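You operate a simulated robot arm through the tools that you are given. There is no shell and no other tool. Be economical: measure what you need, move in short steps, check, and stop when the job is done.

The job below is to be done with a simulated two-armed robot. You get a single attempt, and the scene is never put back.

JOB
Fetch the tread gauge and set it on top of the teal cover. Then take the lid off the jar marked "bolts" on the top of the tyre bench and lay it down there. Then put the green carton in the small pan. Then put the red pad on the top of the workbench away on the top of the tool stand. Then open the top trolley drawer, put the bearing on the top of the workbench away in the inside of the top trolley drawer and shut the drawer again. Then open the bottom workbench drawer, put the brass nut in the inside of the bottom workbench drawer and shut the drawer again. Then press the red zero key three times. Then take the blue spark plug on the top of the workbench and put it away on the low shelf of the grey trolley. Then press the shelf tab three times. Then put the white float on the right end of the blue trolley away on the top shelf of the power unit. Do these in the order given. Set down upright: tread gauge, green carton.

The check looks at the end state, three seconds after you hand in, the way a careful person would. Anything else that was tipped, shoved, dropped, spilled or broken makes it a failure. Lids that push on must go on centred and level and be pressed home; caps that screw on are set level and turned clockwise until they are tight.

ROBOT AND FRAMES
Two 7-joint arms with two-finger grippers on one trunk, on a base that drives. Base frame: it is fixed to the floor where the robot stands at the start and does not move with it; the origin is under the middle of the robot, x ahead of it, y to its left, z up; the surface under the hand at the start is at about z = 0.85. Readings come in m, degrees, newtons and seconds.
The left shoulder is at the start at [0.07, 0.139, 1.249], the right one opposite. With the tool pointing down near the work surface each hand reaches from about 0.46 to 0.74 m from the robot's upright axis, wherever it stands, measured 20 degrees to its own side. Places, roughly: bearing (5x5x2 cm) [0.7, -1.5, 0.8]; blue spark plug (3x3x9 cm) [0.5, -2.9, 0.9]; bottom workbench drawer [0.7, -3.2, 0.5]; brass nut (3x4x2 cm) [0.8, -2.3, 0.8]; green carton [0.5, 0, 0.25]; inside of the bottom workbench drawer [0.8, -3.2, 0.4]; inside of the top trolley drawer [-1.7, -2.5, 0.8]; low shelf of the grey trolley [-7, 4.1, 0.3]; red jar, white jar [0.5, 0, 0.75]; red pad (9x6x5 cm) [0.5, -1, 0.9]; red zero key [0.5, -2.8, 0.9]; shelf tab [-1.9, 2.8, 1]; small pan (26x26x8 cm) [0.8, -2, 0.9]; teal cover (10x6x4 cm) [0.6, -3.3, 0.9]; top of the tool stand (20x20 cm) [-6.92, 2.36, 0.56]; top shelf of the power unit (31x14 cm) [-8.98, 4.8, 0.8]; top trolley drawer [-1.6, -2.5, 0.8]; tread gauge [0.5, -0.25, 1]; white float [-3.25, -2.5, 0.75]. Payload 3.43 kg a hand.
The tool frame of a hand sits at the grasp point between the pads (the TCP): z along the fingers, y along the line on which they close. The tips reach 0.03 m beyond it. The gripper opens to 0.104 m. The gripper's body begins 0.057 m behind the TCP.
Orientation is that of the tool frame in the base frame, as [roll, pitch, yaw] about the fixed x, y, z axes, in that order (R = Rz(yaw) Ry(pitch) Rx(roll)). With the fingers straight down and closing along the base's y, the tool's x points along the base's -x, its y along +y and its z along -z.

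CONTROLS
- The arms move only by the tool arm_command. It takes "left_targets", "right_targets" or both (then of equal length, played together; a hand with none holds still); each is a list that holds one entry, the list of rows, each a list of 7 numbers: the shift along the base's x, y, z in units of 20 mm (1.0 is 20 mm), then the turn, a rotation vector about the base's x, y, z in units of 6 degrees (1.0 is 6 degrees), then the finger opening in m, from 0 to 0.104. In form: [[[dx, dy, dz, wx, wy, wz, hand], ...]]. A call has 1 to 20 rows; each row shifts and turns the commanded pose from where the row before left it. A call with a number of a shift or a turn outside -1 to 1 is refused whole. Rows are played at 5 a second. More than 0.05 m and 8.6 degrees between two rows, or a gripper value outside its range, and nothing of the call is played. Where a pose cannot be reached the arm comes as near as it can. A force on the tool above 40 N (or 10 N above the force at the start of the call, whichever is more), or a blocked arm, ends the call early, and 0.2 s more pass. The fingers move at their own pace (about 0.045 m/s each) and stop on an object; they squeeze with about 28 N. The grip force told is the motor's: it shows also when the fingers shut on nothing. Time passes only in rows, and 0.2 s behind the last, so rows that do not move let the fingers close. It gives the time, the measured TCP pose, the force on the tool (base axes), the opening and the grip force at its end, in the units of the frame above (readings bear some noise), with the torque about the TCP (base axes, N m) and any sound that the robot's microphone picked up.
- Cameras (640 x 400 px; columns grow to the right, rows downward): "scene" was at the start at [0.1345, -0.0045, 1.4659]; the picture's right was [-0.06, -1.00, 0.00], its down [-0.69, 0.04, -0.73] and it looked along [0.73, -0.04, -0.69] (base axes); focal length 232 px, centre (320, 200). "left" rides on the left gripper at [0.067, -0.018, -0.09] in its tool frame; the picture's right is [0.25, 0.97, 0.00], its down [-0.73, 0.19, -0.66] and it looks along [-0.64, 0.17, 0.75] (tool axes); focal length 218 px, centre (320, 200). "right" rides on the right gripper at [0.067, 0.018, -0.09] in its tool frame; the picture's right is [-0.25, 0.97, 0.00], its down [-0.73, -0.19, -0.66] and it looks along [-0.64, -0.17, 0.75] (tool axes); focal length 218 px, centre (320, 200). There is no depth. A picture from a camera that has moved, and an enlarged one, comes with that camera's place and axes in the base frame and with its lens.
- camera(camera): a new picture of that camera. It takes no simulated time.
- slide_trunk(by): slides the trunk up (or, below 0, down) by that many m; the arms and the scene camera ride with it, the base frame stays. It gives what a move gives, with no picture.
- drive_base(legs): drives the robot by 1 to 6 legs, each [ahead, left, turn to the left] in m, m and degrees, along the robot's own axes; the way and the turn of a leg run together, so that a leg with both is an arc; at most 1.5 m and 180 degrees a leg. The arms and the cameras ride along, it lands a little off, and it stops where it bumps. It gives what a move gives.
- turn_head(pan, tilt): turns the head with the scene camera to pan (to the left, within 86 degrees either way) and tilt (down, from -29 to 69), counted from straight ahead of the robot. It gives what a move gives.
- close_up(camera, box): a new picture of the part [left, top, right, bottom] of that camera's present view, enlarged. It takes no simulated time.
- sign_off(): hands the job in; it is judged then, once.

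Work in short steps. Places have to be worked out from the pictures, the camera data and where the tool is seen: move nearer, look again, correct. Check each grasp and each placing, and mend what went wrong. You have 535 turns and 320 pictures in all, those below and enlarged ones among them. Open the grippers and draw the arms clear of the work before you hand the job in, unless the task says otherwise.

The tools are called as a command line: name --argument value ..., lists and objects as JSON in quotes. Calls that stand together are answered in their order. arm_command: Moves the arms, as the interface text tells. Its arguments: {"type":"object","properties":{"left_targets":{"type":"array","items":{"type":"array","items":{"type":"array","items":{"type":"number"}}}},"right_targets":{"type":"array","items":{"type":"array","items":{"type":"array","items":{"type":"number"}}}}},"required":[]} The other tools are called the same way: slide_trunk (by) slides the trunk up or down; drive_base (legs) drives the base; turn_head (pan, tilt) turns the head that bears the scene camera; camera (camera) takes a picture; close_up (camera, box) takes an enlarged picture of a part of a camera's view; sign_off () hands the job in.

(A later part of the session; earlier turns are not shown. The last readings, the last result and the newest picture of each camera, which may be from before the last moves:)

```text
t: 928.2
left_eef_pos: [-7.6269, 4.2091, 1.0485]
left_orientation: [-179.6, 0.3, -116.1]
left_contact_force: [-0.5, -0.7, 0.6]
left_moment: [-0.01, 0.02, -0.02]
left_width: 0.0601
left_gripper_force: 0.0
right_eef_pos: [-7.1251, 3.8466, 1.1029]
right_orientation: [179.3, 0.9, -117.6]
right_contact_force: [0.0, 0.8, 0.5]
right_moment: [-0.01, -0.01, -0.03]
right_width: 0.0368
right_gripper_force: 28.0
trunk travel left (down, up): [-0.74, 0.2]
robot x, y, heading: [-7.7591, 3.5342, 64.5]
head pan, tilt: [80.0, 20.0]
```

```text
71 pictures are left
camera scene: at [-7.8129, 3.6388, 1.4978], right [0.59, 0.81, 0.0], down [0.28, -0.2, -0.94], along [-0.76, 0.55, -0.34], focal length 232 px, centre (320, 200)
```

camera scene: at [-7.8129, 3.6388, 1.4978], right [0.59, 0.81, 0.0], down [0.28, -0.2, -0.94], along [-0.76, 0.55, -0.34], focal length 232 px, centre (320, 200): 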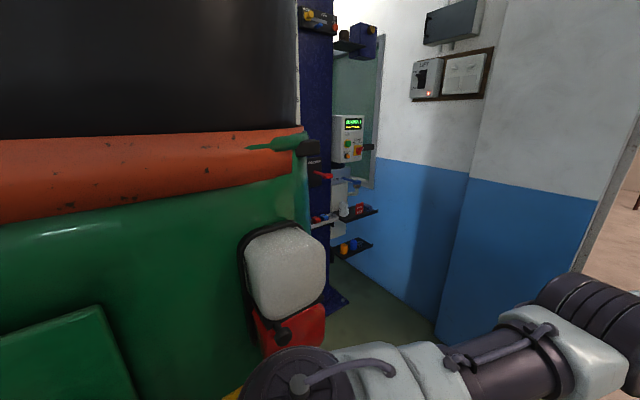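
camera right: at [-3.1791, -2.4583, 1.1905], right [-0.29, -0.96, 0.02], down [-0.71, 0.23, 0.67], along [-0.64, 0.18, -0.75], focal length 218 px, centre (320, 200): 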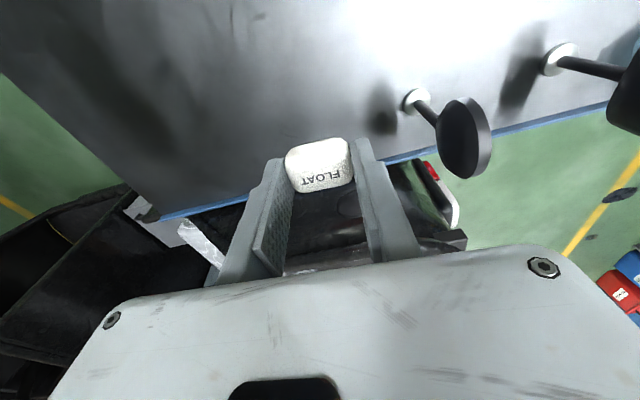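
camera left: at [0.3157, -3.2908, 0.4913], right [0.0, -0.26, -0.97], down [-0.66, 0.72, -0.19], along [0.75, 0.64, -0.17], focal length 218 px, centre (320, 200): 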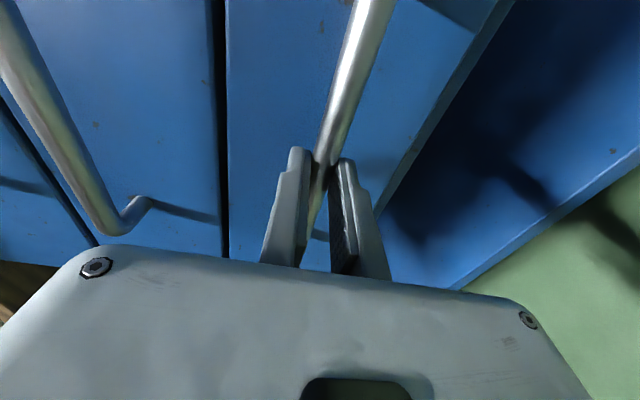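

close_up --camera "scene" --box '[285, 90, 405, 310]'

```text
1.82 times, centred on (345, 200) of scene
camera zoom: at [-7.8129, 3.6388, 1.4978], right [0.59, 0.81, 0.0], down [0.28, -0.2, -0.94], along [-0.76, 0.55, -0.34], focal length 423 px, centre (274, 200)
```

zoom: 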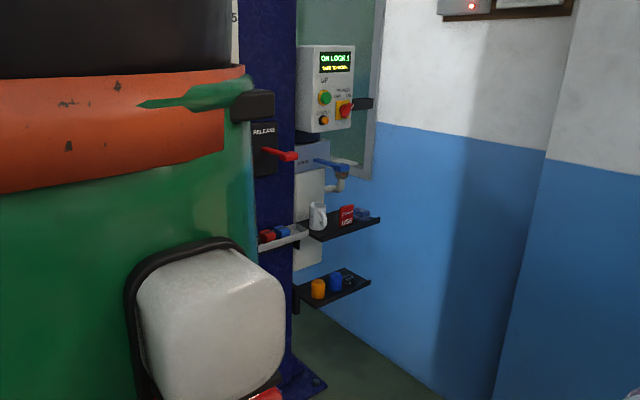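

close_up --camera "scene" --box '[320, 185, 385, 235]'

```text
8.00 times, centred on (352, 210) of scene
camera zoom: at [-7.8129, 3.6388, 1.4978], right [0.59, 0.81, 0.0], down [0.28, -0.2, -0.94], along [-0.76, 0.55, -0.34], focal length 1860 px, centre (60, 120)
```

zoom: 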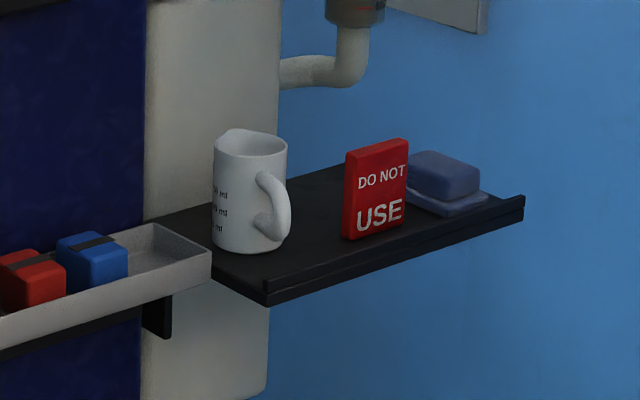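

The shelf (x −9.05…−8.89, y 4.66…5.0) holds a mug, a red card and a dish; the free front-left patch is around [-8.917,4.735]. I move up beside the trolley to y≈4.25 and turn left to face west carefully.

drive_base --legs '[[0.646, 0.308, 0]]'

drive_base --legs '[[0, 0, 50]]'

turn_head --pan 40 --tilt 25

camera --camera "scene"

```text
t: 932.2
left_eef_pos: [-7.6349, 4.9434, 1.0497]
left_orientation: [-179.7, 0.2, -115.6]
left_contact_force: [0.0, -0.3, 0.2]
left_moment: [0.03, 0.03, 0.0]
left_width: 0.0601
left_gripper_force: 0.1
right_eef_pos: [-7.1315, 4.587, 1.1023]
right_orientation: [179.3, 1.0, -117.1]
right_contact_force: [0.1, -0.9, -0.3]
right_moment: [-0.01, 0.01, -0.02]
right_width: 0.0363
right_gripper_force: 27.9
trunk travel left (down, up): [-0.74, 0.2]
robot x, y, heading: [-7.766, 4.272, 64.9]
head pan, tilt: [80.0, 20.0]
```

```text
t: 934.8
left_eef_pos: [-8.187, 4.8095, 1.0486]
left_orientation: [-179.8, 0.3, -66.5]
left_contact_force: [-0.3, 0.4, 0.2]
left_moment: [0.01, 0.0, -0.02]
left_width: 0.0598
left_gripper_force: 0.0
right_eef_pos: [-7.5894, 4.9577, 1.1008]
right_orientation: [179.3, 0.9, -68.1]
right_contact_force: [-0.7, -0.1, -0.9]
right_moment: [-0.01, -0.01, 0.02]
right_width: 0.0367
right_gripper_force: 28.2
trunk travel left (down, up): [-0.74, 0.2]
robot x, y, heading: [-7.7691, 4.2788, 113.9]
head pan, tilt: [80.0, 20.0]
```

```text
t: 935.9
left_eef_pos: [-8.188, 4.8101, 1.0495]
left_orientation: [-179.7, 0.3, -66.4]
left_contact_force: [-0.2, -0.7, 0.1]
left_moment: [0.01, -0.05, -0.01]
left_width: 0.0602
left_gripper_force: 0.1
right_eef_pos: [-7.5893, 4.9578, 1.1022]
right_orientation: [179.4, 0.9, -68.1]
right_contact_force: [-1.3, -0.2, -1.9]
right_moment: [-0.02, 0.04, 0.05]
right_width: 0.0366
right_gripper_force: 27.7
trunk travel left (down, up): [-0.74, 0.2]
robot x, y, heading: [-7.7655, 4.2747, 113.9]
head pan, tilt: [40.0, 25.0]
```

```text
68 pictures are left
camera scene: at [-7.8664, 4.3603, 1.4898], right [0.44, 0.9, 0.0], down [0.38, -0.19, -0.91], along [-0.81, 0.4, -0.42], focal length 232 px, centre (320, 200)
```

scene: 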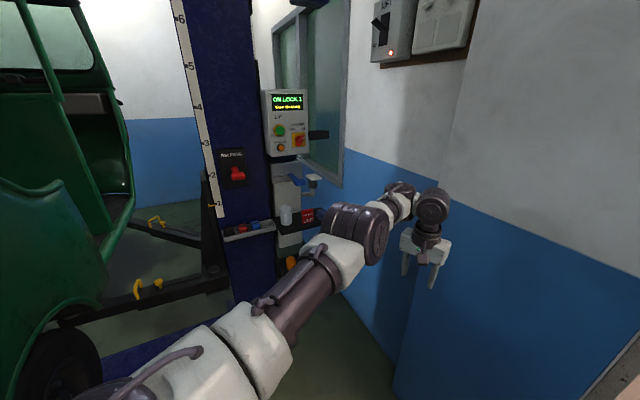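

close_up --camera "scene" --box '[205, 80, 355, 290]'

```text
1.90 times, centred on (280, 185) of scene
camera zoom: at [-7.8664, 4.3603, 1.4898], right [0.44, 0.9, 0.0], down [0.38, -0.19, -0.91], along [-0.81, 0.4, -0.42], focal length 443 px, centre (396, 229)
```

zoom: 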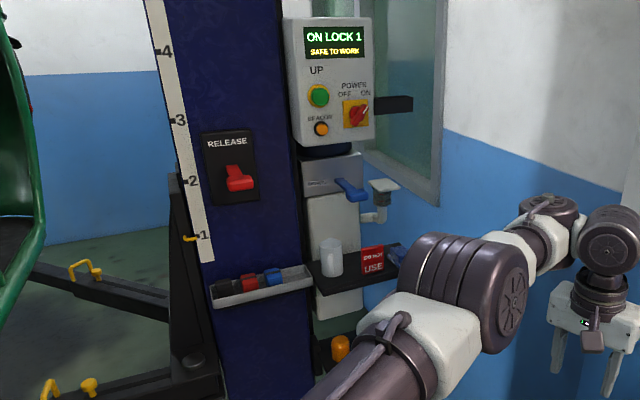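

Triangulated: mug at [-8.964,4.687], card at [-8.924,4.805], shelf z≈0.815, front edge x≈-8.875; a lever hangs above the middle, so I choose the front-left patch [-8.90,4.72]. I turn on to ~165° and edge west in small steps.

drive_base --legs '[[0, 0, 51]]'

drive_base --legs '[[0.24, -0.01, 13]]'

turn_head --pan 5 --tilt 25

camera --camera "scene"

```text
t: 938.6
left_eef_pos: [-8.4499, 4.2803, 1.0484]
left_orientation: [-179.8, 0.3, -15.2]
left_contact_force: [-0.3, -0.3, 0.5]
left_moment: [0.03, -0.02, 0.0]
left_width: 0.06
left_gripper_force: 0.0
right_eef_pos: [-8.1888, 4.8392, 1.1018]
right_orientation: [179.2, 0.9, -16.6]
right_contact_force: [-1.1, -0.5, -0.2]
right_moment: [0.0, 0.0, -0.01]
right_width: 0.0367
right_gripper_force: 27.8
trunk travel left (down, up): [-0.74, 0.2]
robot x, y, heading: [-7.7633, 4.271, 165.1]
head pan, tilt: [40.0, 25.0]
```

```text
t: 940.3
left_eef_pos: [-8.6618, 4.1712, 1.0499]
left_orientation: [-179.8, 0.4, -2.2]
left_contact_force: [0.4, 0.3, 0.1]
left_moment: [-0.03, 0.01, 0.0]
left_width: 0.0598
left_gripper_force: 0.0
right_eef_pos: [-8.531, 4.7762, 1.1033]
right_orientation: [179.4, 1.0, -3.8]
right_contact_force: [0.2, 0.0, 0.6]
right_moment: [-0.02, 0.0, -0.01]
right_width: 0.0362
right_gripper_force: 27.3
trunk travel left (down, up): [-0.74, 0.2]
robot x, y, heading: [-7.9953, 4.3177, 178.0]
head pan, tilt: [40.0, 25.0]
```

```text
t: 941.3
left_eef_pos: [-8.6614, 4.1718, 1.0496]
left_orientation: [-179.7, 0.3, -2.2]
left_contact_force: [0.5, 0.6, 0.1]
left_moment: [0.0, 0.01, 0.01]
left_width: 0.0602
left_gripper_force: 0.0
right_eef_pos: [-8.5316, 4.7748, 1.1031]
right_orientation: [179.3, 1.0, -3.9]
right_contact_force: [-0.2, 0.1, 0.0]
right_moment: [-0.01, 0.02, 0.0]
right_width: 0.0366
right_gripper_force: 28.2
trunk travel left (down, up): [-0.74, 0.2]
robot x, y, heading: [-7.9902, 4.3174, 178.1]
head pan, tilt: [5.0, 25.0]
```

```text
66 pictures are left
camera scene: at [-8.1344, 4.3147, 1.4898], right [-0.05, 1.0, 0.0], down [0.42, 0.02, -0.91], along [-0.91, -0.05, -0.42], focal length 232 px, centre (320, 200)
```

scene: 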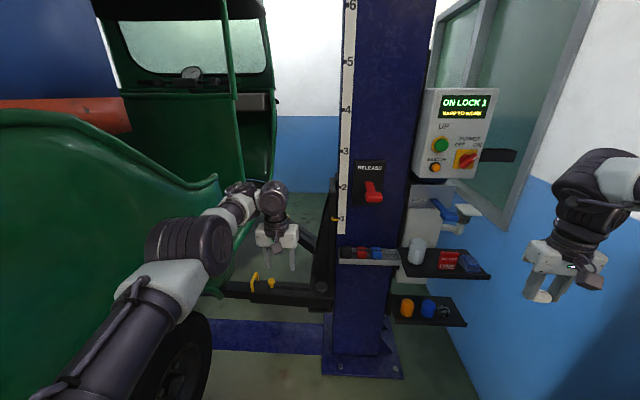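

close_up --camera "scene" --box '[380, 190, 510, 300]'

```text
3.64 times, centred on (445, 245) of scene
camera zoom: at [-8.1344, 4.3147, 1.4898], right [-0.05, 1.0, 0.0], down [0.42, 0.02, -0.91], along [-0.91, -0.05, -0.42], focal length 845 px, centre (-134, 36)
```

zoom: 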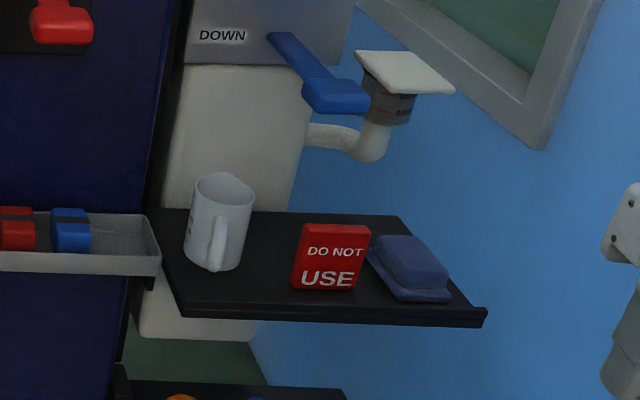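

turn_head --pan -45 --tilt 25

camera --camera "scene"

```text
t: 942.5
left_eef_pos: [-8.6625, 4.1706, 1.0493]
left_orientation: [-179.7, 0.4, -2.3]
left_contact_force: [0.2, -0.7, 0.0]
left_moment: [0.02, -0.01, 0.03]
left_width: 0.0602
left_gripper_force: 0.0
right_eef_pos: [-8.5341, 4.7748, 1.1026]
right_orientation: [179.2, 1.0, -3.9]
right_contact_force: [0.0, 0.0, -0.3]
right_moment: [0.02, -0.02, -0.04]
right_width: 0.0367
right_gripper_force: 27.5
trunk travel left (down, up): [-0.74, 0.2]
robot x, y, heading: [-7.9928, 4.3143, 177.9]
head pan, tilt: [-45.0, 25.0]
```

```text
64 pictures are left
camera scene: at [-8.1059, 4.387, 1.4897], right [0.73, 0.68, 0.0], down [0.29, -0.31, -0.91], along [-0.62, 0.66, -0.42], focal length 232 px, centre (320, 200)
```

scene: 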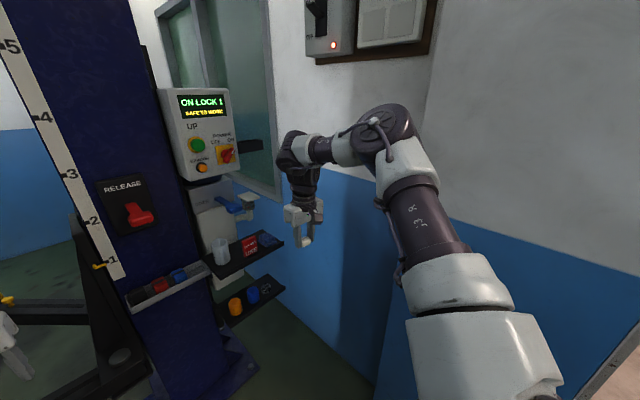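

Clearances look fine (wall ≈5.1–5.15, elbow ≈4.93). Edge in further with a +12° turn.

drive_base --legs '[[0.094, -0.104, 6], [0.083, -0.113, 6]]'

camera --camera "right"

turn_head --pan -15 --tilt 30

camera --camera "scene"

```text
t: 944.8
left_eef_pos: [-8.808, 4.2327, 1.0491]
left_orientation: [-179.6, 0.4, 9.9]
left_contact_force: [0.7, -0.9, 0.2]
left_moment: [0.01, 0.02, -0.02]
left_width: 0.06
left_gripper_force: 0.0
right_eef_pos: [-8.8106, 4.8496, 1.1031]
right_orientation: [179.4, 1.0, 8.2]
right_contact_force: [0.2, 0.1, 0.2]
right_moment: [0.03, -0.02, 0.0]
right_width: 0.0366
right_gripper_force: 27.8
trunk travel left (down, up): [-0.74, 0.2]
robot x, y, heading: [-8.1879, 4.5152, -169.8]
head pan, tilt: [-45.0, 25.0]
```

```text
63 pictures are left
camera right: at [-8.7384, 4.8438, 1.1918], right [-0.11, -0.99, 0.02], down [-0.74, 0.09, 0.67], along [-0.66, 0.06, -0.74], focal length 218 px, centre (320, 200)
```

right: 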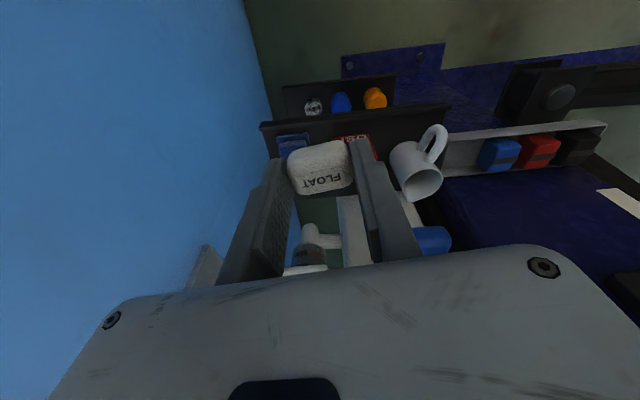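

```text
t: 945.7
left_eef_pos: [-8.8093, 4.2334, 1.0509]
left_orientation: [-179.7, 0.3, 9.9]
left_contact_force: [-0.2, -0.3, -0.4]
left_moment: [0.01, 0.02, 0.03]
left_width: 0.0599
left_gripper_force: 0.1
right_eef_pos: [-8.8108, 4.8501, 1.1024]
right_orientation: [179.3, 1.0, 8.3]
right_contact_force: [0.0, -1.1, -0.1]
right_moment: [0.0, 0.0, 0.01]
right_width: 0.0366
right_gripper_force: 28.2
trunk travel left (down, up): [-0.74, 0.2]
robot x, y, heading: [-8.1867, 4.517, -169.8]
head pan, tilt: [-15.0, 30.0]
```

```text
62 pictures are left
camera scene: at [-8.3251, 4.5162, 1.4818], right [0.08, 1.0, 0.0], down [0.5, -0.04, -0.87], along [-0.86, 0.07, -0.5], focal length 232 px, centre (320, 200)
```

scene: 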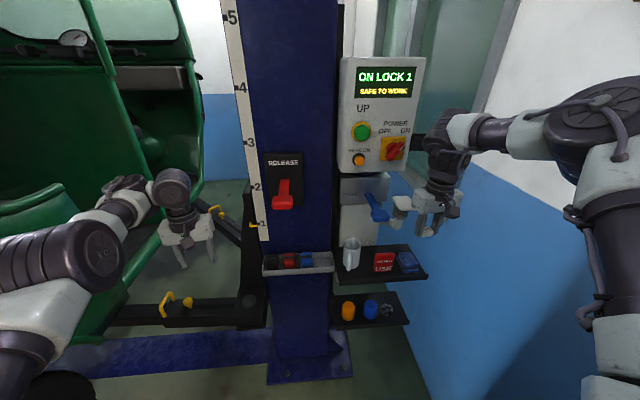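

Between the mug handle (y≲4.69) and the card (y≳4.766) there's a 7 cm gap; target TCP [-8.912,4.728]. First, still in front of the shelf, I move to y=4.728, square the yaw and lean 8°, then lower.

arm_command --right_targets '[[[0.1, -0.87, 0, 0, 0.167, -0.2, 0], [0.1, -0.87, 0, 0, 0.167, -0.2, 0], [0.1, -0.87, 0, 0, 0.167, -0.2, 0], [0, -0.87, 0, 0, 0.167, -0.2, 0], [0, -0.87, 0, 0, 0.167, -0.2, 0], [0, -0.87, 0, 0, 0.167, -0.2, 0], [0, -0.87, 0, 0, 0.167, -0.2, 0], [0, 0, 0, 0, 0, 0, 0]]]'

slide_trunk --by -0.144

camera --camera "right"

```text
t: 947.5
left_eef_pos: [-8.8084, 4.2341, 1.0505]
left_orientation: [-179.7, 0.3, 9.8]
left_contact_force: [-0.5, 0.3, -0.4]
left_moment: [-0.05, -0.01, -0.01]
left_width: 0.0599
left_gripper_force: 0.1
right_eef_pos: [-8.8045, 4.7291, 1.1023]
right_orientation: [179.8, 8.0, 0.0]
right_contact_force: [0.8, 0.7, -1.2]
right_moment: [0.05, -0.04, 0.0]
right_width: 0.0367
right_gripper_force: 28.2
trunk travel left (down, up): [-0.74, 0.2]
robot x, y, heading: [-8.1862, 4.5165, -170.0]
head pan, tilt: [-15.0, 30.0]
```

```text
t: 949.2
left_eef_pos: [-8.8098, 4.2327, 0.9059]
left_orientation: [-179.7, 0.4, 10.0]
left_contact_force: [-0.9, -0.2, -0.6]
left_moment: [-0.01, 0.01, -0.02]
left_width: 0.06
left_gripper_force: 0.2
right_eef_pos: [-8.8037, 4.728, 0.9583]
right_orientation: [179.8, 7.8, 0.1]
right_contact_force: [-0.9, -0.4, -0.1]
right_moment: [-0.01, 0.0, -0.01]
right_width: 0.0365
right_gripper_force: 28.9
trunk travel left (down, up): [-0.596, 0.344]
robot x, y, heading: [-8.1863, 4.5172, -169.8]
head pan, tilt: [-15.0, 30.0]
```

```text
61 pictures are left
camera right: at [-8.725, 4.7117, 1.0382], right [-0.25, -0.97, 0.04], down [-0.63, 0.19, 0.75], along [-0.73, 0.16, -0.66], focal length 218 px, centre (320, 200)
```

right: 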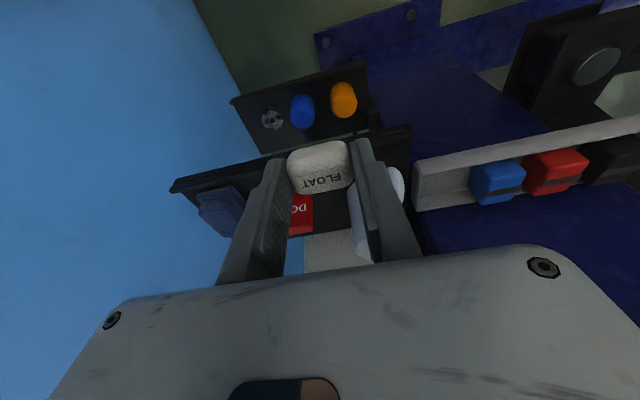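

arm_command --right_targets '[[[0, 0, -0.8, 0, 0, 0, 0], [0, 0, -0.8, 0, 0, 0, 0], [0, 0, -0.8, 0, 0, 0, 0], [0, 0, -0.8, 0, 0, 0, 0], [0, 0, -0.4, 0, 0, 0, 0], [0, 0, 0, 0, 0, 0, 0]]]'

camera --camera "right"

close_up --camera "scene" --box '[320, 190, 470, 310]'

```text
t: 950.6
left_eef_pos: [-8.8103, 4.2336, 0.9052]
left_orientation: [-179.7, 0.3, 9.9]
left_contact_force: [0.4, 0.2, 0.2]
left_moment: [-0.03, 0.02, 0.03]
left_width: 0.0599
left_gripper_force: 0.0
right_eef_pos: [-8.8049, 4.7296, 0.8876]
right_orientation: [179.9, 7.9, 0.0]
right_contact_force: [-0.8, 0.0, 0.0]
right_moment: [0.01, 0.0, 0.01]
right_width: 0.0365
right_gripper_force: 27.9
trunk travel left (down, up): [-0.596, 0.344]
robot x, y, heading: [-8.1854, 4.5119, -169.5]
head pan, tilt: [-15.0, 30.0]
```

```text
60 pictures are left
camera right: at [-8.7245, 4.7132, 0.9665], right [-0.25, -0.97, 0.04], down [-0.63, 0.19, 0.75], along [-0.73, 0.16, -0.66], focal length 218 px, centre (320, 200)
```

right: 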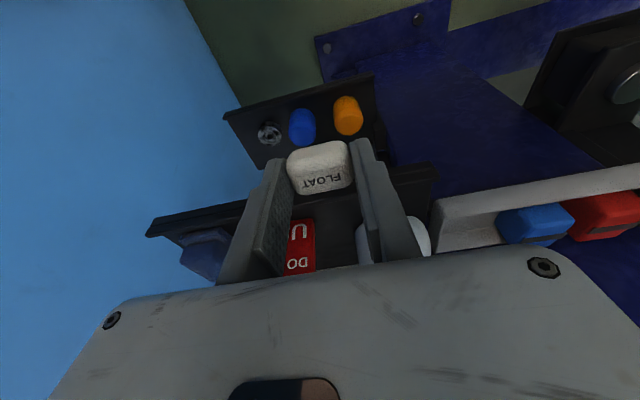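

```text
3.33 times, centred on (395, 250) of scene
camera zoom: at [-8.3251, 4.5162, 1.3378], right [0.08, 1.0, 0.0], down [0.5, -0.04, -0.87], along [-0.86, 0.07, -0.5], focal length 775 px, centre (70, 33)
```

zoom: 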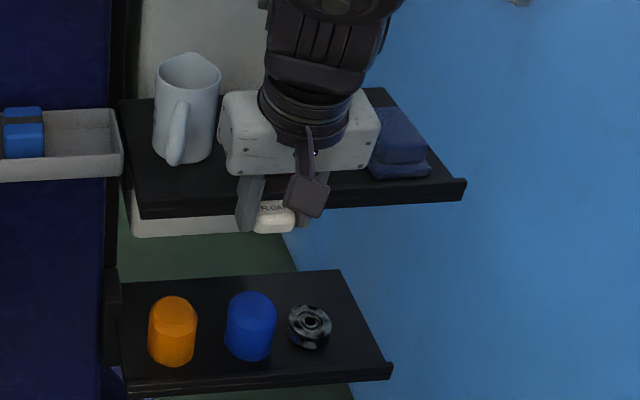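

Advance 10 cm over the shelf lip while adding 7° of lean, staying above the mug rim for the gripper body.

arm_command --right_targets '[[[-0.6, 0, 0, 0, 0.4, 0, 0], [-0.8, 0, 0, 0, 0.4, 0, 0], [-0.8, 0, 0, 0, 0.37, 0, 0], [-0.9, 0, 0, 0, 0, 0, 0], [-0.9, 0, 0, 0, 0, 0, 0], [0, 0, 0, 0, 0, 0, 0]]]'

camera --camera "right"

close_up --camera "scene" --box '[320, 180, 450, 290]'

```text
t: 952.0
left_eef_pos: [-8.8098, 4.2324, 0.9052]
left_orientation: [-179.6, 0.2, 10.0]
left_contact_force: [0.4, -0.4, -0.4]
left_moment: [0.0, -0.01, -0.03]
left_width: 0.06
left_gripper_force: 0.1
right_eef_pos: [-8.8828, 4.7304, 0.8865]
right_orientation: [179.7, 15.2, -0.1]
right_contact_force: [0.9, -0.9, 0.4]
right_moment: [0.03, -0.02, 0.01]
right_width: 0.0366
right_gripper_force: 28.8
trunk travel left (down, up): [-0.596, 0.344]
robot x, y, heading: [-8.185, 4.5158, -169.8]
head pan, tilt: [-15.0, 30.0]
```

```text
58 pictures are left
camera right: at [-8.7933, 4.713, 0.9557], right [-0.24, -0.97, 0.07], down [-0.53, 0.19, 0.82], along [-0.81, 0.16, -0.56], focal length 218 px, centre (320, 200)
```

right: 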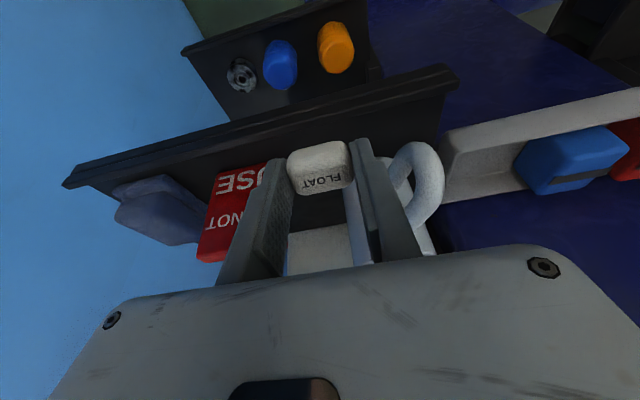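

```text
3.64 times, centred on (385, 235) of scene
camera zoom: at [-8.3246, 4.5162, 1.3378], right [0.08, 1.0, 0.0], down [0.5, -0.04, -0.87], along [-0.86, 0.07, -0.5], focal length 845 px, centre (84, 73)
```

zoom: 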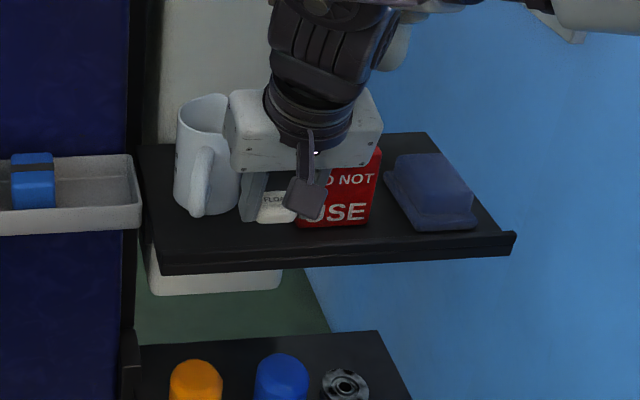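

Front edge is at x≈-8.894 by two views. I go to TCP x≈-8.908, y≈4.732 and lower toward the shelf.

arm_command --right_targets '[[[-0.65, 0.05, 0, 0, 0, 0, 0], [-0.6, 0.05, 0, 0, 0, 0, 0], [0, 0, -0.6, 0, 0, 0, 0], [0, 0, -0.6, 0, 0, 0, 0], [0, 0, 0, 0, 0, 0, 0]]]'

camera --camera "right"

close_up --camera "scene" --box '[330, 200, 430, 280]'

```text
t: 953.2
left_eef_pos: [-8.8078, 4.2341, 0.906]
left_orientation: [-179.7, 0.3, 9.9]
left_contact_force: [0.9, -0.2, -0.8]
left_moment: [-0.02, 0.0, -0.01]
left_width: 0.06
left_gripper_force: 0.1
right_eef_pos: [-8.8833, 4.7424, 0.8696]
right_orientation: [179.9, 15.0, 0.0]
right_contact_force: [0.5, 0.3, 0.4]
right_moment: [-0.01, 0.0, 0.02]
right_width: 0.0367
right_gripper_force: 28.4
right hand out of reach, approached as far as the arm can: row 1, 2, 4
trunk travel left (down, up): [-0.596, 0.344]
robot x, y, heading: [-8.1857, 4.517, -169.7]
head pan, tilt: [-15.0, 30.0]
```

```text
56 pictures are left
camera right: at [-8.7945, 4.7249, 0.9384], right [-0.24, -0.97, 0.07], down [-0.53, 0.19, 0.82], along [-0.81, 0.16, -0.56], focal length 218 px, centre (320, 200)
```

right: 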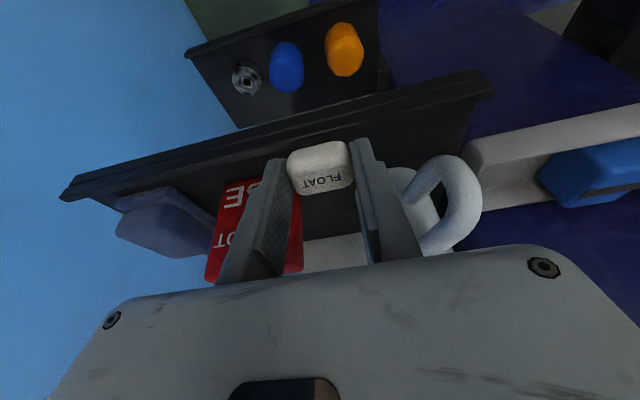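

```text
5.00 times, centred on (380, 240) of scene
camera zoom: at [-8.3251, 4.5161, 1.3378], right [0.08, 1.0, 0.0], down [0.5, -0.04, -0.87], along [-0.86, 0.07, -0.5], focal length 1162 px, centre (20, 0)
```

zoom: 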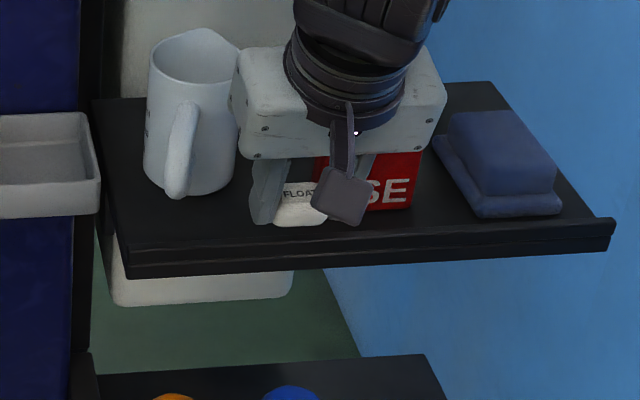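

The arm is at its reach; I shift y back by 1 cm, then move the base 2.5 cm closer.

arm_command --right_targets '[[[0.1, -0.5, 0.3, 0, 0, 0, 0], [0, 0, 0, 0, 0, 0, 0]]]'

drive_base --legs '[[0.028, -0.005, 0]]'

close_up --camera "scene" --box '[330, 200, 430, 280]'

camera --camera "right"

```text
t: 953.8
left_eef_pos: [-8.8087, 4.2337, 0.9054]
left_orientation: [-179.8, 0.2, 9.9]
left_contact_force: [-0.3, -0.8, 1.1]
left_moment: [-0.02, 0.02, 0.02]
left_width: 0.0597
left_gripper_force: 0.1
right_eef_pos: [-8.8792, 4.7326, 0.8744]
right_orientation: [179.7, 15.0, 0.1]
right_contact_force: [0.2, 0.4, -0.4]
right_moment: [0.04, -0.01, 0.0]
right_width: 0.0368
right_gripper_force: 28.1
trunk travel left (down, up): [-0.596, 0.344]
robot x, y, heading: [-8.1906, 4.518, -169.6]
head pan, tilt: [-15.0, 30.0]
```

```text
t: 954.6
left_eef_pos: [-8.8364, 4.2328, 0.9073]
left_orientation: [-179.5, 0.5, 9.8]
left_contact_force: [-0.4, 0.2, 0.5]
left_moment: [-0.01, 0.03, -0.03]
left_width: 0.06
left_gripper_force: 0.0
right_eef_pos: [-8.9069, 4.732, 0.8777]
right_orientation: [179.6, 15.2, 0.0]
right_contact_force: [0.5, -1.3, -0.4]
right_moment: [0.0, 0.01, 0.01]
right_width: 0.0366
right_gripper_force: 27.7
trunk travel left (down, up): [-0.596, 0.344]
robot x, y, heading: [-8.2154, 4.5157, -170.0]
head pan, tilt: [-15.0, 30.0]
```

```text
5.00 times, centred on (380, 240) of scene
camera zoom: at [-8.351, 4.5159, 1.3383], right [0.08, 1.0, 0.0], down [0.5, -0.04, -0.87], along [-0.86, 0.07, -0.5], focal length 1162 px, centre (20, 0)
```

zoom: 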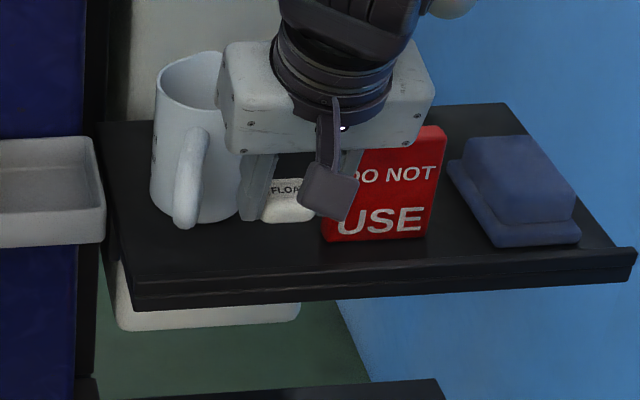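

```text
53 pictures are left
camera right: at [-8.8183, 4.7154, 0.9462], right [-0.24, -0.97, 0.07], down [-0.53, 0.19, 0.82], along [-0.81, 0.16, -0.56], focal length 218 px, centre (320, 200)
```

right: 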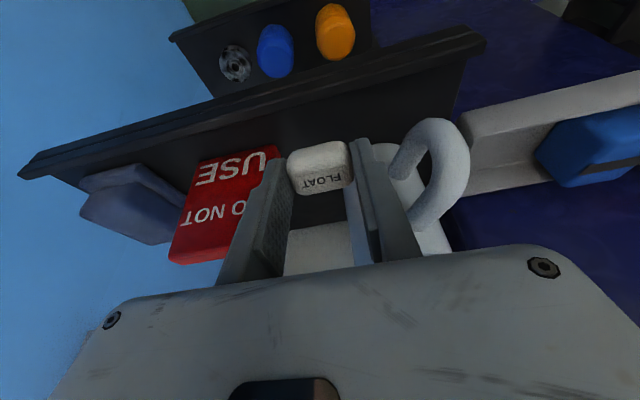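

Float is over the free patch, ~2.5 cm inside the edge. Lower in small steps.

arm_command --right_targets '[[[0, 0, -0.4, 0, 0, 0, 0], [0, 0, -0.4, 0, 0, 0, 0], [0, 0, 0, 0, 0, 0, 0]]]'

arm_command --right_targets '[[[0, 0, -0.25, 0, 0, 0, 0], [0, 0, -0.15, 0, 0, 0, 0], [0, 0, 0, 0, 0, 0, 0]]]'

close_up --camera "scene" --box '[330, 200, 430, 280]'

```text
t: 955.5
left_eef_pos: [-8.8388, 4.2324, 0.9062]
left_orientation: [-179.7, 0.4, 9.9]
left_contact_force: [0.0, -0.9, -0.7]
left_moment: [-0.04, 0.0, -0.02]
left_width: 0.0598
left_gripper_force: 0.0
right_eef_pos: [-8.9071, 4.7354, 0.8603]
right_orientation: [179.5, 15.1, 0.1]
right_contact_force: [0.4, -0.3, -1.1]
right_moment: [-0.02, 0.01, -0.01]
right_width: 0.0364
right_gripper_force: 27.7
right hand out of reach, approached as far as the arm can: row 2
trunk travel left (down, up): [-0.596, 0.344]
robot x, y, heading: [-8.2168, 4.5153, -170.1]
head pan, tilt: [-15.0, 30.0]
```

```text
t: 956.2
left_eef_pos: [-8.8382, 4.2325, 0.906]
left_orientation: [-179.7, 0.3, 9.9]
left_contact_force: [0.9, 1.0, -0.2]
left_moment: [0.01, -0.02, 0.04]
left_width: 0.0599
left_gripper_force: 0.2
right_eef_pos: [-8.9026, 4.7348, 0.8543]
right_orientation: [179.5, 15.3, 0.0]
right_contact_force: [-0.3, -0.2, 0.1]
right_moment: [-0.03, 0.01, 0.01]
right_width: 0.0368
right_gripper_force: 27.8
trunk travel left (down, up): [-0.596, 0.344]
robot x, y, heading: [-8.2156, 4.5154, -170.0]
head pan, tilt: [-15.0, 30.0]
```

```text
5.00 times, centred on (380, 240) of scene
camera zoom: at [-8.354, 4.5159, 1.3378], right [0.08, 1.0, 0.0], down [0.5, -0.04, -0.87], along [-0.86, 0.07, -0.5], focal length 1162 px, centre (20, 0)
```

zoom: 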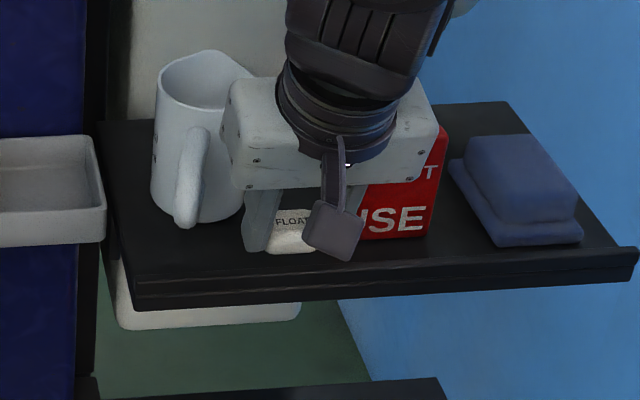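

slide_trunk --by -0.006

slide_trunk --by -0.005

slide_trunk --by -0.004

```text
t: 956.8
left_eef_pos: [-8.8377, 4.2336, 0.8992]
left_orientation: [-179.8, 0.3, 9.8]
left_contact_force: [-0.3, 0.1, 0.1]
left_moment: [-0.02, -0.02, -0.02]
left_width: 0.0601
left_gripper_force: 0.1
right_eef_pos: [-8.9028, 4.736, 0.8485]
right_orientation: [179.6, 15.1, 0.0]
right_contact_force: [-0.5, 0.5, -0.5]
right_moment: [-0.02, -0.01, 0.01]
right_width: 0.0366
right_gripper_force: 28.2
trunk travel left (down, up): [-0.59, 0.35]
robot x, y, heading: [-8.2174, 4.5179, -170.0]
head pan, tilt: [-15.0, 30.0]
```

```text
t: 957.3
left_eef_pos: [-8.8389, 4.2322, 0.8951]
left_orientation: [-179.7, 0.3, 10.0]
left_contact_force: [-0.3, -0.5, -0.6]
left_moment: [-0.01, -0.03, 0.0]
left_width: 0.0601
left_gripper_force: 0.1
right_eef_pos: [-8.9035, 4.7347, 0.8436]
right_orientation: [179.6, 15.1, 0.0]
right_contact_force: [0.4, 0.5, 0.2]
right_moment: [0.01, 0.01, 0.0]
right_width: 0.0366
right_gripper_force: 28.0
trunk travel left (down, up): [-0.585, 0.355]
robot x, y, heading: [-8.2169, 4.518, -170.0]
head pan, tilt: [-15.0, 30.0]
```

```text
t: 957.9
left_eef_pos: [-8.8367, 4.2326, 0.8918]
left_orientation: [-179.6, 0.4, 10.0]
left_contact_force: [0.1, -0.2, 0.3]
left_moment: [-0.01, 0.01, 0.0]
left_width: 0.0599
left_gripper_force: 0.1
right_eef_pos: [-8.9035, 4.7361, 0.8412]
right_orientation: [179.6, 15.4, -0.2]
right_contact_force: [0.7, 1.0, 9.7]
right_moment: [0.1, -0.03, 0.0]
right_width: 0.0366
right_gripper_force: 28.1
trunk travel left (down, up): [-0.581, 0.359]
robot x, y, heading: [-8.2184, 4.5185, -169.8]
head pan, tilt: [-15.0, 30.0]
```

Contact. I take a look, then ease sideways 4 mm away from the card and open just enough.

arm_command --right_targets '[[[0, -0.2, 0.1, 0, 0, 0, 0], [0, 0, 0, 0, 0, 0, 0]]]'

camera --camera "right"

close_up --camera "scene" --box '[340, 210, 420, 270]'

```text
t: 958.5
left_eef_pos: [-8.8381, 4.2316, 0.8904]
left_orientation: [-179.7, 0.4, 10.0]
left_contact_force: [0.7, 0.4, 0.6]
left_moment: [0.0, -0.01, 0.01]
left_width: 0.0601
left_gripper_force: 0.0
right_eef_pos: [-8.9018, 4.7304, 0.8418]
right_orientation: [179.5, 15.2, 0.1]
right_contact_force: [-0.9, 1.4, 2.6]
right_moment: [0.09, -0.06, 0.0]
right_width: 0.0367
right_gripper_force: 28.5
trunk travel left (down, up): [-0.581, 0.359]
robot x, y, heading: [-8.2174, 4.517, -169.9]
head pan, tilt: [-15.0, 30.0]
```

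```text
51 pictures are left
camera right: at [-8.8129, 4.7152, 0.9105], right [-0.24, -0.97, 0.07], down [-0.53, 0.2, 0.82], along [-0.81, 0.16, -0.56], focal length 218 px, centre (320, 200)
```

right: 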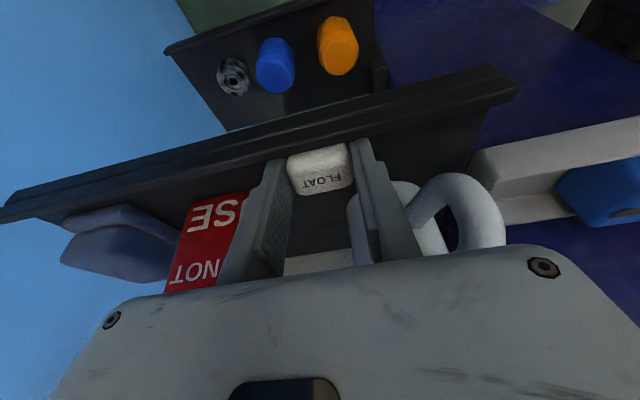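

```text
6.67 times, centred on (380, 240) of scene
camera zoom: at [-8.3535, 4.5161, 1.3227], right [0.08, 1.0, 0.0], down [0.5, -0.04, -0.87], along [-0.86, 0.07, -0.5], focal length 1550 px, centre (-80, -67)
```

zoom: 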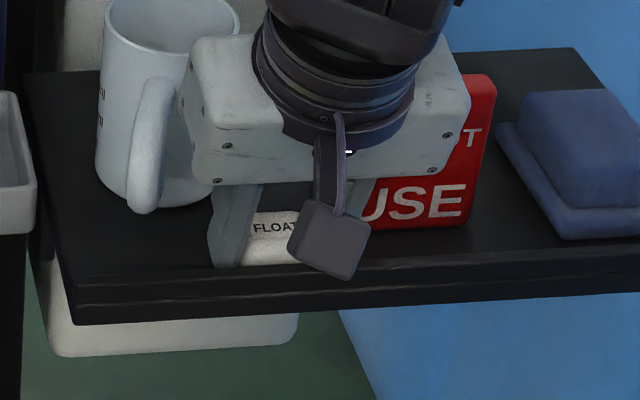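

The float sits right against the front lip; I lift 4 mm, move 1 cm deeper with the base, and set it down again.

arm_command --right_targets '[[[0, 0, 0.25, 0, 0, 0, 0], [0, 0, 0, 0, 0, 0, 0]]]'

drive_base --legs '[[0.012, -0.002, 0]]'

camera --camera "right"

close_up --camera "scene" --box '[340, 210, 420, 270]'

```text
t: 959.1
left_eef_pos: [-8.838, 4.2336, 0.8919]
left_orientation: [-179.7, 0.4, 9.8]
left_contact_force: [0.3, -0.1, -0.1]
left_moment: [-0.03, -0.01, 0.05]
left_width: 0.06
left_gripper_force: 0.1
right_eef_pos: [-8.903, 4.73, 0.8459]
right_orientation: [179.5, 15.2, 0.0]
right_contact_force: [-0.2, -0.3, -0.3]
right_moment: [0.0, 0.02, 0.02]
right_width: 0.0363
right_gripper_force: 28.0
trunk travel left (down, up): [-0.581, 0.359]
robot x, y, heading: [-8.2163, 4.5172, -169.6]
head pan, tilt: [-15.0, 30.0]
```

```text
t: 959.8
left_eef_pos: [-8.8494, 4.2321, 0.8924]
left_orientation: [-179.6, 0.5, 10.0]
left_contact_force: [0.6, 0.1, 0.8]
left_moment: [-0.04, 0.06, 0.01]
left_width: 0.0599
left_gripper_force: 0.0
right_eef_pos: [-8.9134, 4.7305, 0.8478]
right_orientation: [179.5, 15.4, -0.1]
right_contact_force: [-0.3, 0.1, 0.0]
right_moment: [0.01, 0.05, -0.04]
right_width: 0.0366
right_gripper_force: 27.8
trunk travel left (down, up): [-0.581, 0.359]
robot x, y, heading: [-8.2267, 4.5152, -169.6]
head pan, tilt: [-15.0, 30.0]
```

```text
49 pictures are left
camera right: at [-8.8247, 4.7143, 0.9163], right [-0.24, -0.97, 0.07], down [-0.53, 0.2, 0.82], along [-0.81, 0.16, -0.56], focal length 218 px, centre (320, 200)
```

right: 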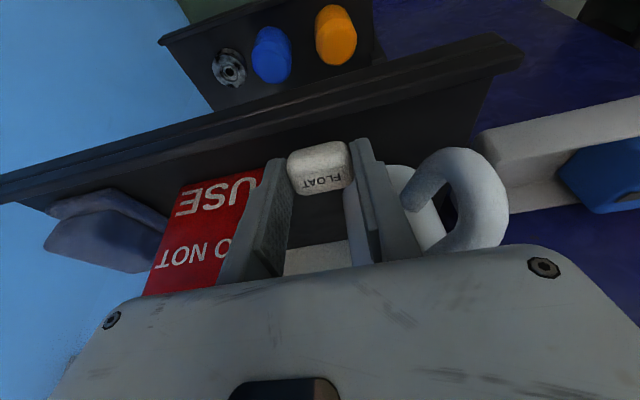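

```text
6.67 times, centred on (380, 240) of scene
camera zoom: at [-8.3638, 4.5158, 1.3231], right [0.08, 1.0, 0.0], down [0.5, -0.04, -0.87], along [-0.86, 0.07, -0.5], focal length 1550 px, centre (-80, -67)
```

zoom: 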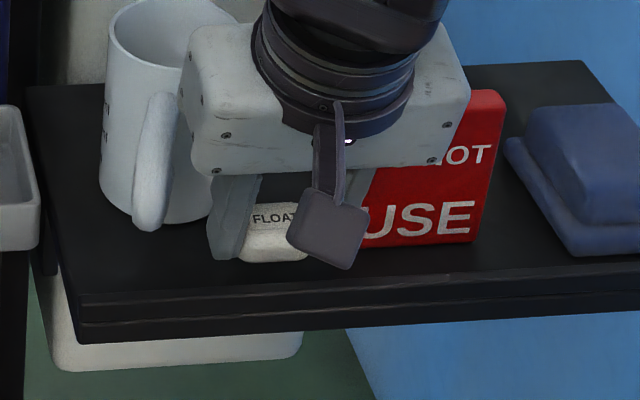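

Better placed now. Lower to contact.

slide_trunk --by -0.006

slide_trunk --by -0.004

slide_trunk --by -0.004

```text
t: 960.4
left_eef_pos: [-8.849, 4.2335, 0.885]
left_orientation: [-179.7, 0.4, 10.0]
left_contact_force: [-0.4, -1.0, -0.4]
left_moment: [0.01, -0.03, -0.01]
left_width: 0.0601
left_gripper_force: 0.0
right_eef_pos: [-8.9152, 4.7297, 0.8409]
right_orientation: [179.7, 15.3, -0.1]
right_contact_force: [0.5, 1.1, 6.3]
right_moment: [0.07, 0.01, -0.01]
right_width: 0.0365
right_gripper_force: 28.5
trunk travel left (down, up): [-0.575, 0.365]
robot x, y, heading: [-8.2278, 4.5178, -170.1]
head pan, tilt: [-15.0, 30.0]
```

```text
t: 960.9
left_eef_pos: [-8.8489, 4.2323, 0.882]
left_orientation: [-179.6, 0.5, 9.9]
left_contact_force: [0.4, -0.8, -0.4]
left_moment: [-0.03, 0.02, 0.0]
left_width: 0.0599
left_gripper_force: 0.0
right_eef_pos: [-8.9144, 4.7309, 0.8422]
right_orientation: [179.6, 15.6, -0.1]
right_contact_force: [-3.6, 3.3, 25.7]
right_moment: [0.27, 0.02, 0.0]
right_width: 0.0365
right_gripper_force: 28.1
trunk travel left (down, up): [-0.571, 0.369]
robot x, y, heading: [-8.2259, 4.5151, -170.2]
head pan, tilt: [-15.0, 30.0]
```

```text
t: 961.4
left_eef_pos: [-8.8483, 4.2327, 0.8776]
left_orientation: [-179.7, 0.5, 10.0]
left_contact_force: [0.7, 0.4, 0.2]
left_moment: [-0.02, 0.03, 0.01]
left_width: 0.06
left_gripper_force: 0.1
right_eef_pos: [-8.9162, 4.7313, 0.8395]
right_orientation: [179.4, 16.0, -0.1]
right_contact_force: [6.9, -0.4, 15.4]
right_moment: [0.08, -0.24, 0.02]
right_width: 0.0364
right_gripper_force: 28.1
trunk travel left (down, up): [-0.567, 0.373]
robot x, y, heading: [-8.2296, 4.5172, -169.9]
head pan, tilt: [-15.0, 30.0]
stopped: the force on the tool passed its limit at 41 N (the readings are from after the stop); the commanded pose is now the measured one
```

Seated. Ease and open gently to 0.046.

arm_command --right_targets '[[[0, 0, 0.1, 0, 0, 0, 0], [0, 0, 0, 0, 0, 0, 0.039], [0, 0, 0, 0, 0, 0, 0.042], [0, 0, 0, 0, 0, 0, 0.046], [0, 0, 0, 0, 0, 0, 0.046]]]'

camera --camera "right"

close_up --camera "scene" --box '[340, 210, 420, 270]'

```text
t: 962.6
left_eef_pos: [-8.8498, 4.2318, 0.8784]
left_orientation: [-179.6, 0.5, 9.9]
left_contact_force: [0.1, 0.4, 0.6]
left_moment: [-0.04, 0.0, 0.06]
left_width: 0.0598
left_gripper_force: 0.1
right_eef_pos: [-8.9156, 4.7289, 0.8388]
right_orientation: [179.6, 15.8, -0.1]
right_contact_force: [1.2, -6.4, 10.5]
right_moment: [0.02, -0.06, 0.1]
right_width: 0.0399
right_gripper_force: 0.2
trunk travel left (down, up): [-0.567, 0.373]
robot x, y, heading: [-8.2242, 4.5157, -169.8]
head pan, tilt: [-15.0, 30.0]
```

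```text
47 pictures are left
camera right: at [-8.8265, 4.713, 0.9076], right [-0.24, -0.97, 0.08], down [-0.52, 0.2, 0.83], along [-0.82, 0.16, -0.55], focal length 218 px, centre (320, 200)
```

right: 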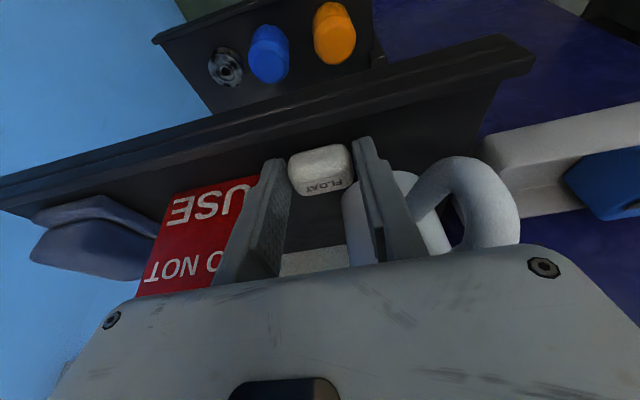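

```text
6.67 times, centred on (380, 240) of scene
camera zoom: at [-8.3642, 4.5141, 1.3092], right [0.08, 1.0, 0.0], down [0.5, -0.04, -0.87], along [-0.86, 0.07, -0.5], focal length 1550 px, centre (-80, -67)
```

zoom: 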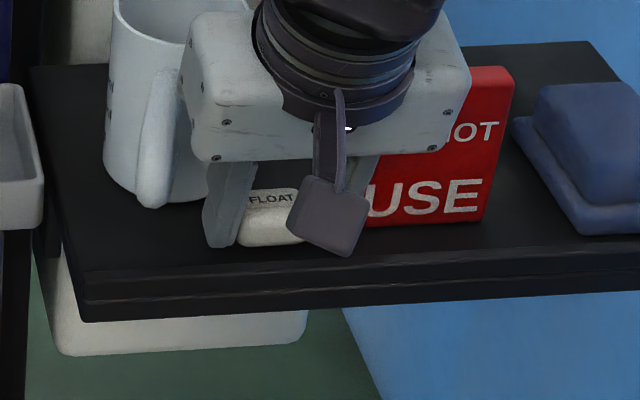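

One finger is brushing the card; I shift 3 mm away and rise straight up slowly.

arm_command --right_targets '[[[0, -0.1, 0.15, 0, 0, 0, 0.042], [0, -0.05, 0.2, 0, 0, 0, 0.043], [0, 0, 0.3, 0, 0, 0, 0.043], [0, 0, 0, 0, 0, 0, 0.043]]]'

camera --camera "right"

close_up --camera "scene" --box '[340, 210, 420, 270]'

```text
t: 963.6
left_eef_pos: [-8.8498, 4.2334, 0.8771]
left_orientation: [-179.7, 0.2, 9.9]
left_contact_force: [0.0, 0.4, 0.0]
left_moment: [-0.01, 0.02, 0.02]
left_width: 0.0601
left_gripper_force: 0.1
right_eef_pos: [-8.9176, 4.7273, 0.8515]
right_orientation: [179.5, 15.6, -0.3]
right_contact_force: [0.0, 0.8, 0.1]
right_moment: [-0.01, -0.01, -0.01]
right_width: 0.0429
right_gripper_force: 0.0
trunk travel left (down, up): [-0.567, 0.373]
robot x, y, heading: [-8.2277, 4.5192, -169.9]
head pan, tilt: [-15.0, 30.0]
```

```text
45 pictures are left
camera right: at [-8.8275, 4.7121, 0.9195], right [-0.24, -0.97, 0.08], down [-0.53, 0.2, 0.83], along [-0.81, 0.16, -0.56], focal length 218 px, centre (320, 200)
```

right: 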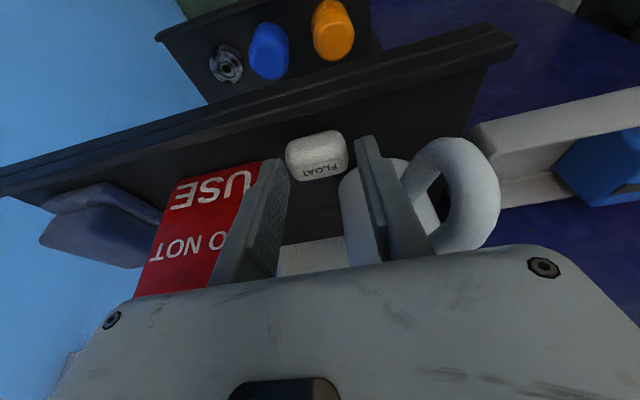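

```text
6.67 times, centred on (380, 240) of scene
camera zoom: at [-8.3661, 4.516, 1.3089], right [0.08, 1.0, 0.0], down [0.5, -0.04, -0.87], along [-0.86, 0.07, -0.5], focal length 1550 px, centre (-80, -67)
```

zoom: 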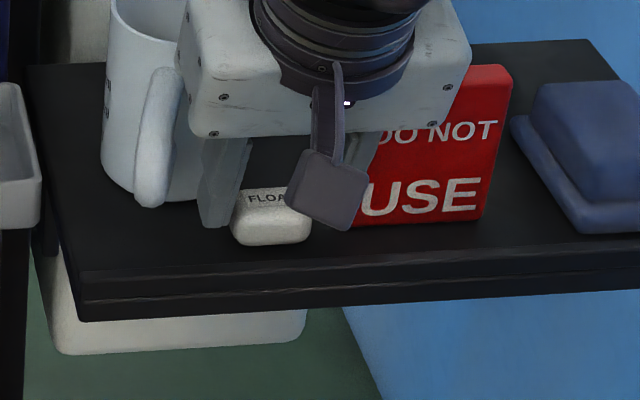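

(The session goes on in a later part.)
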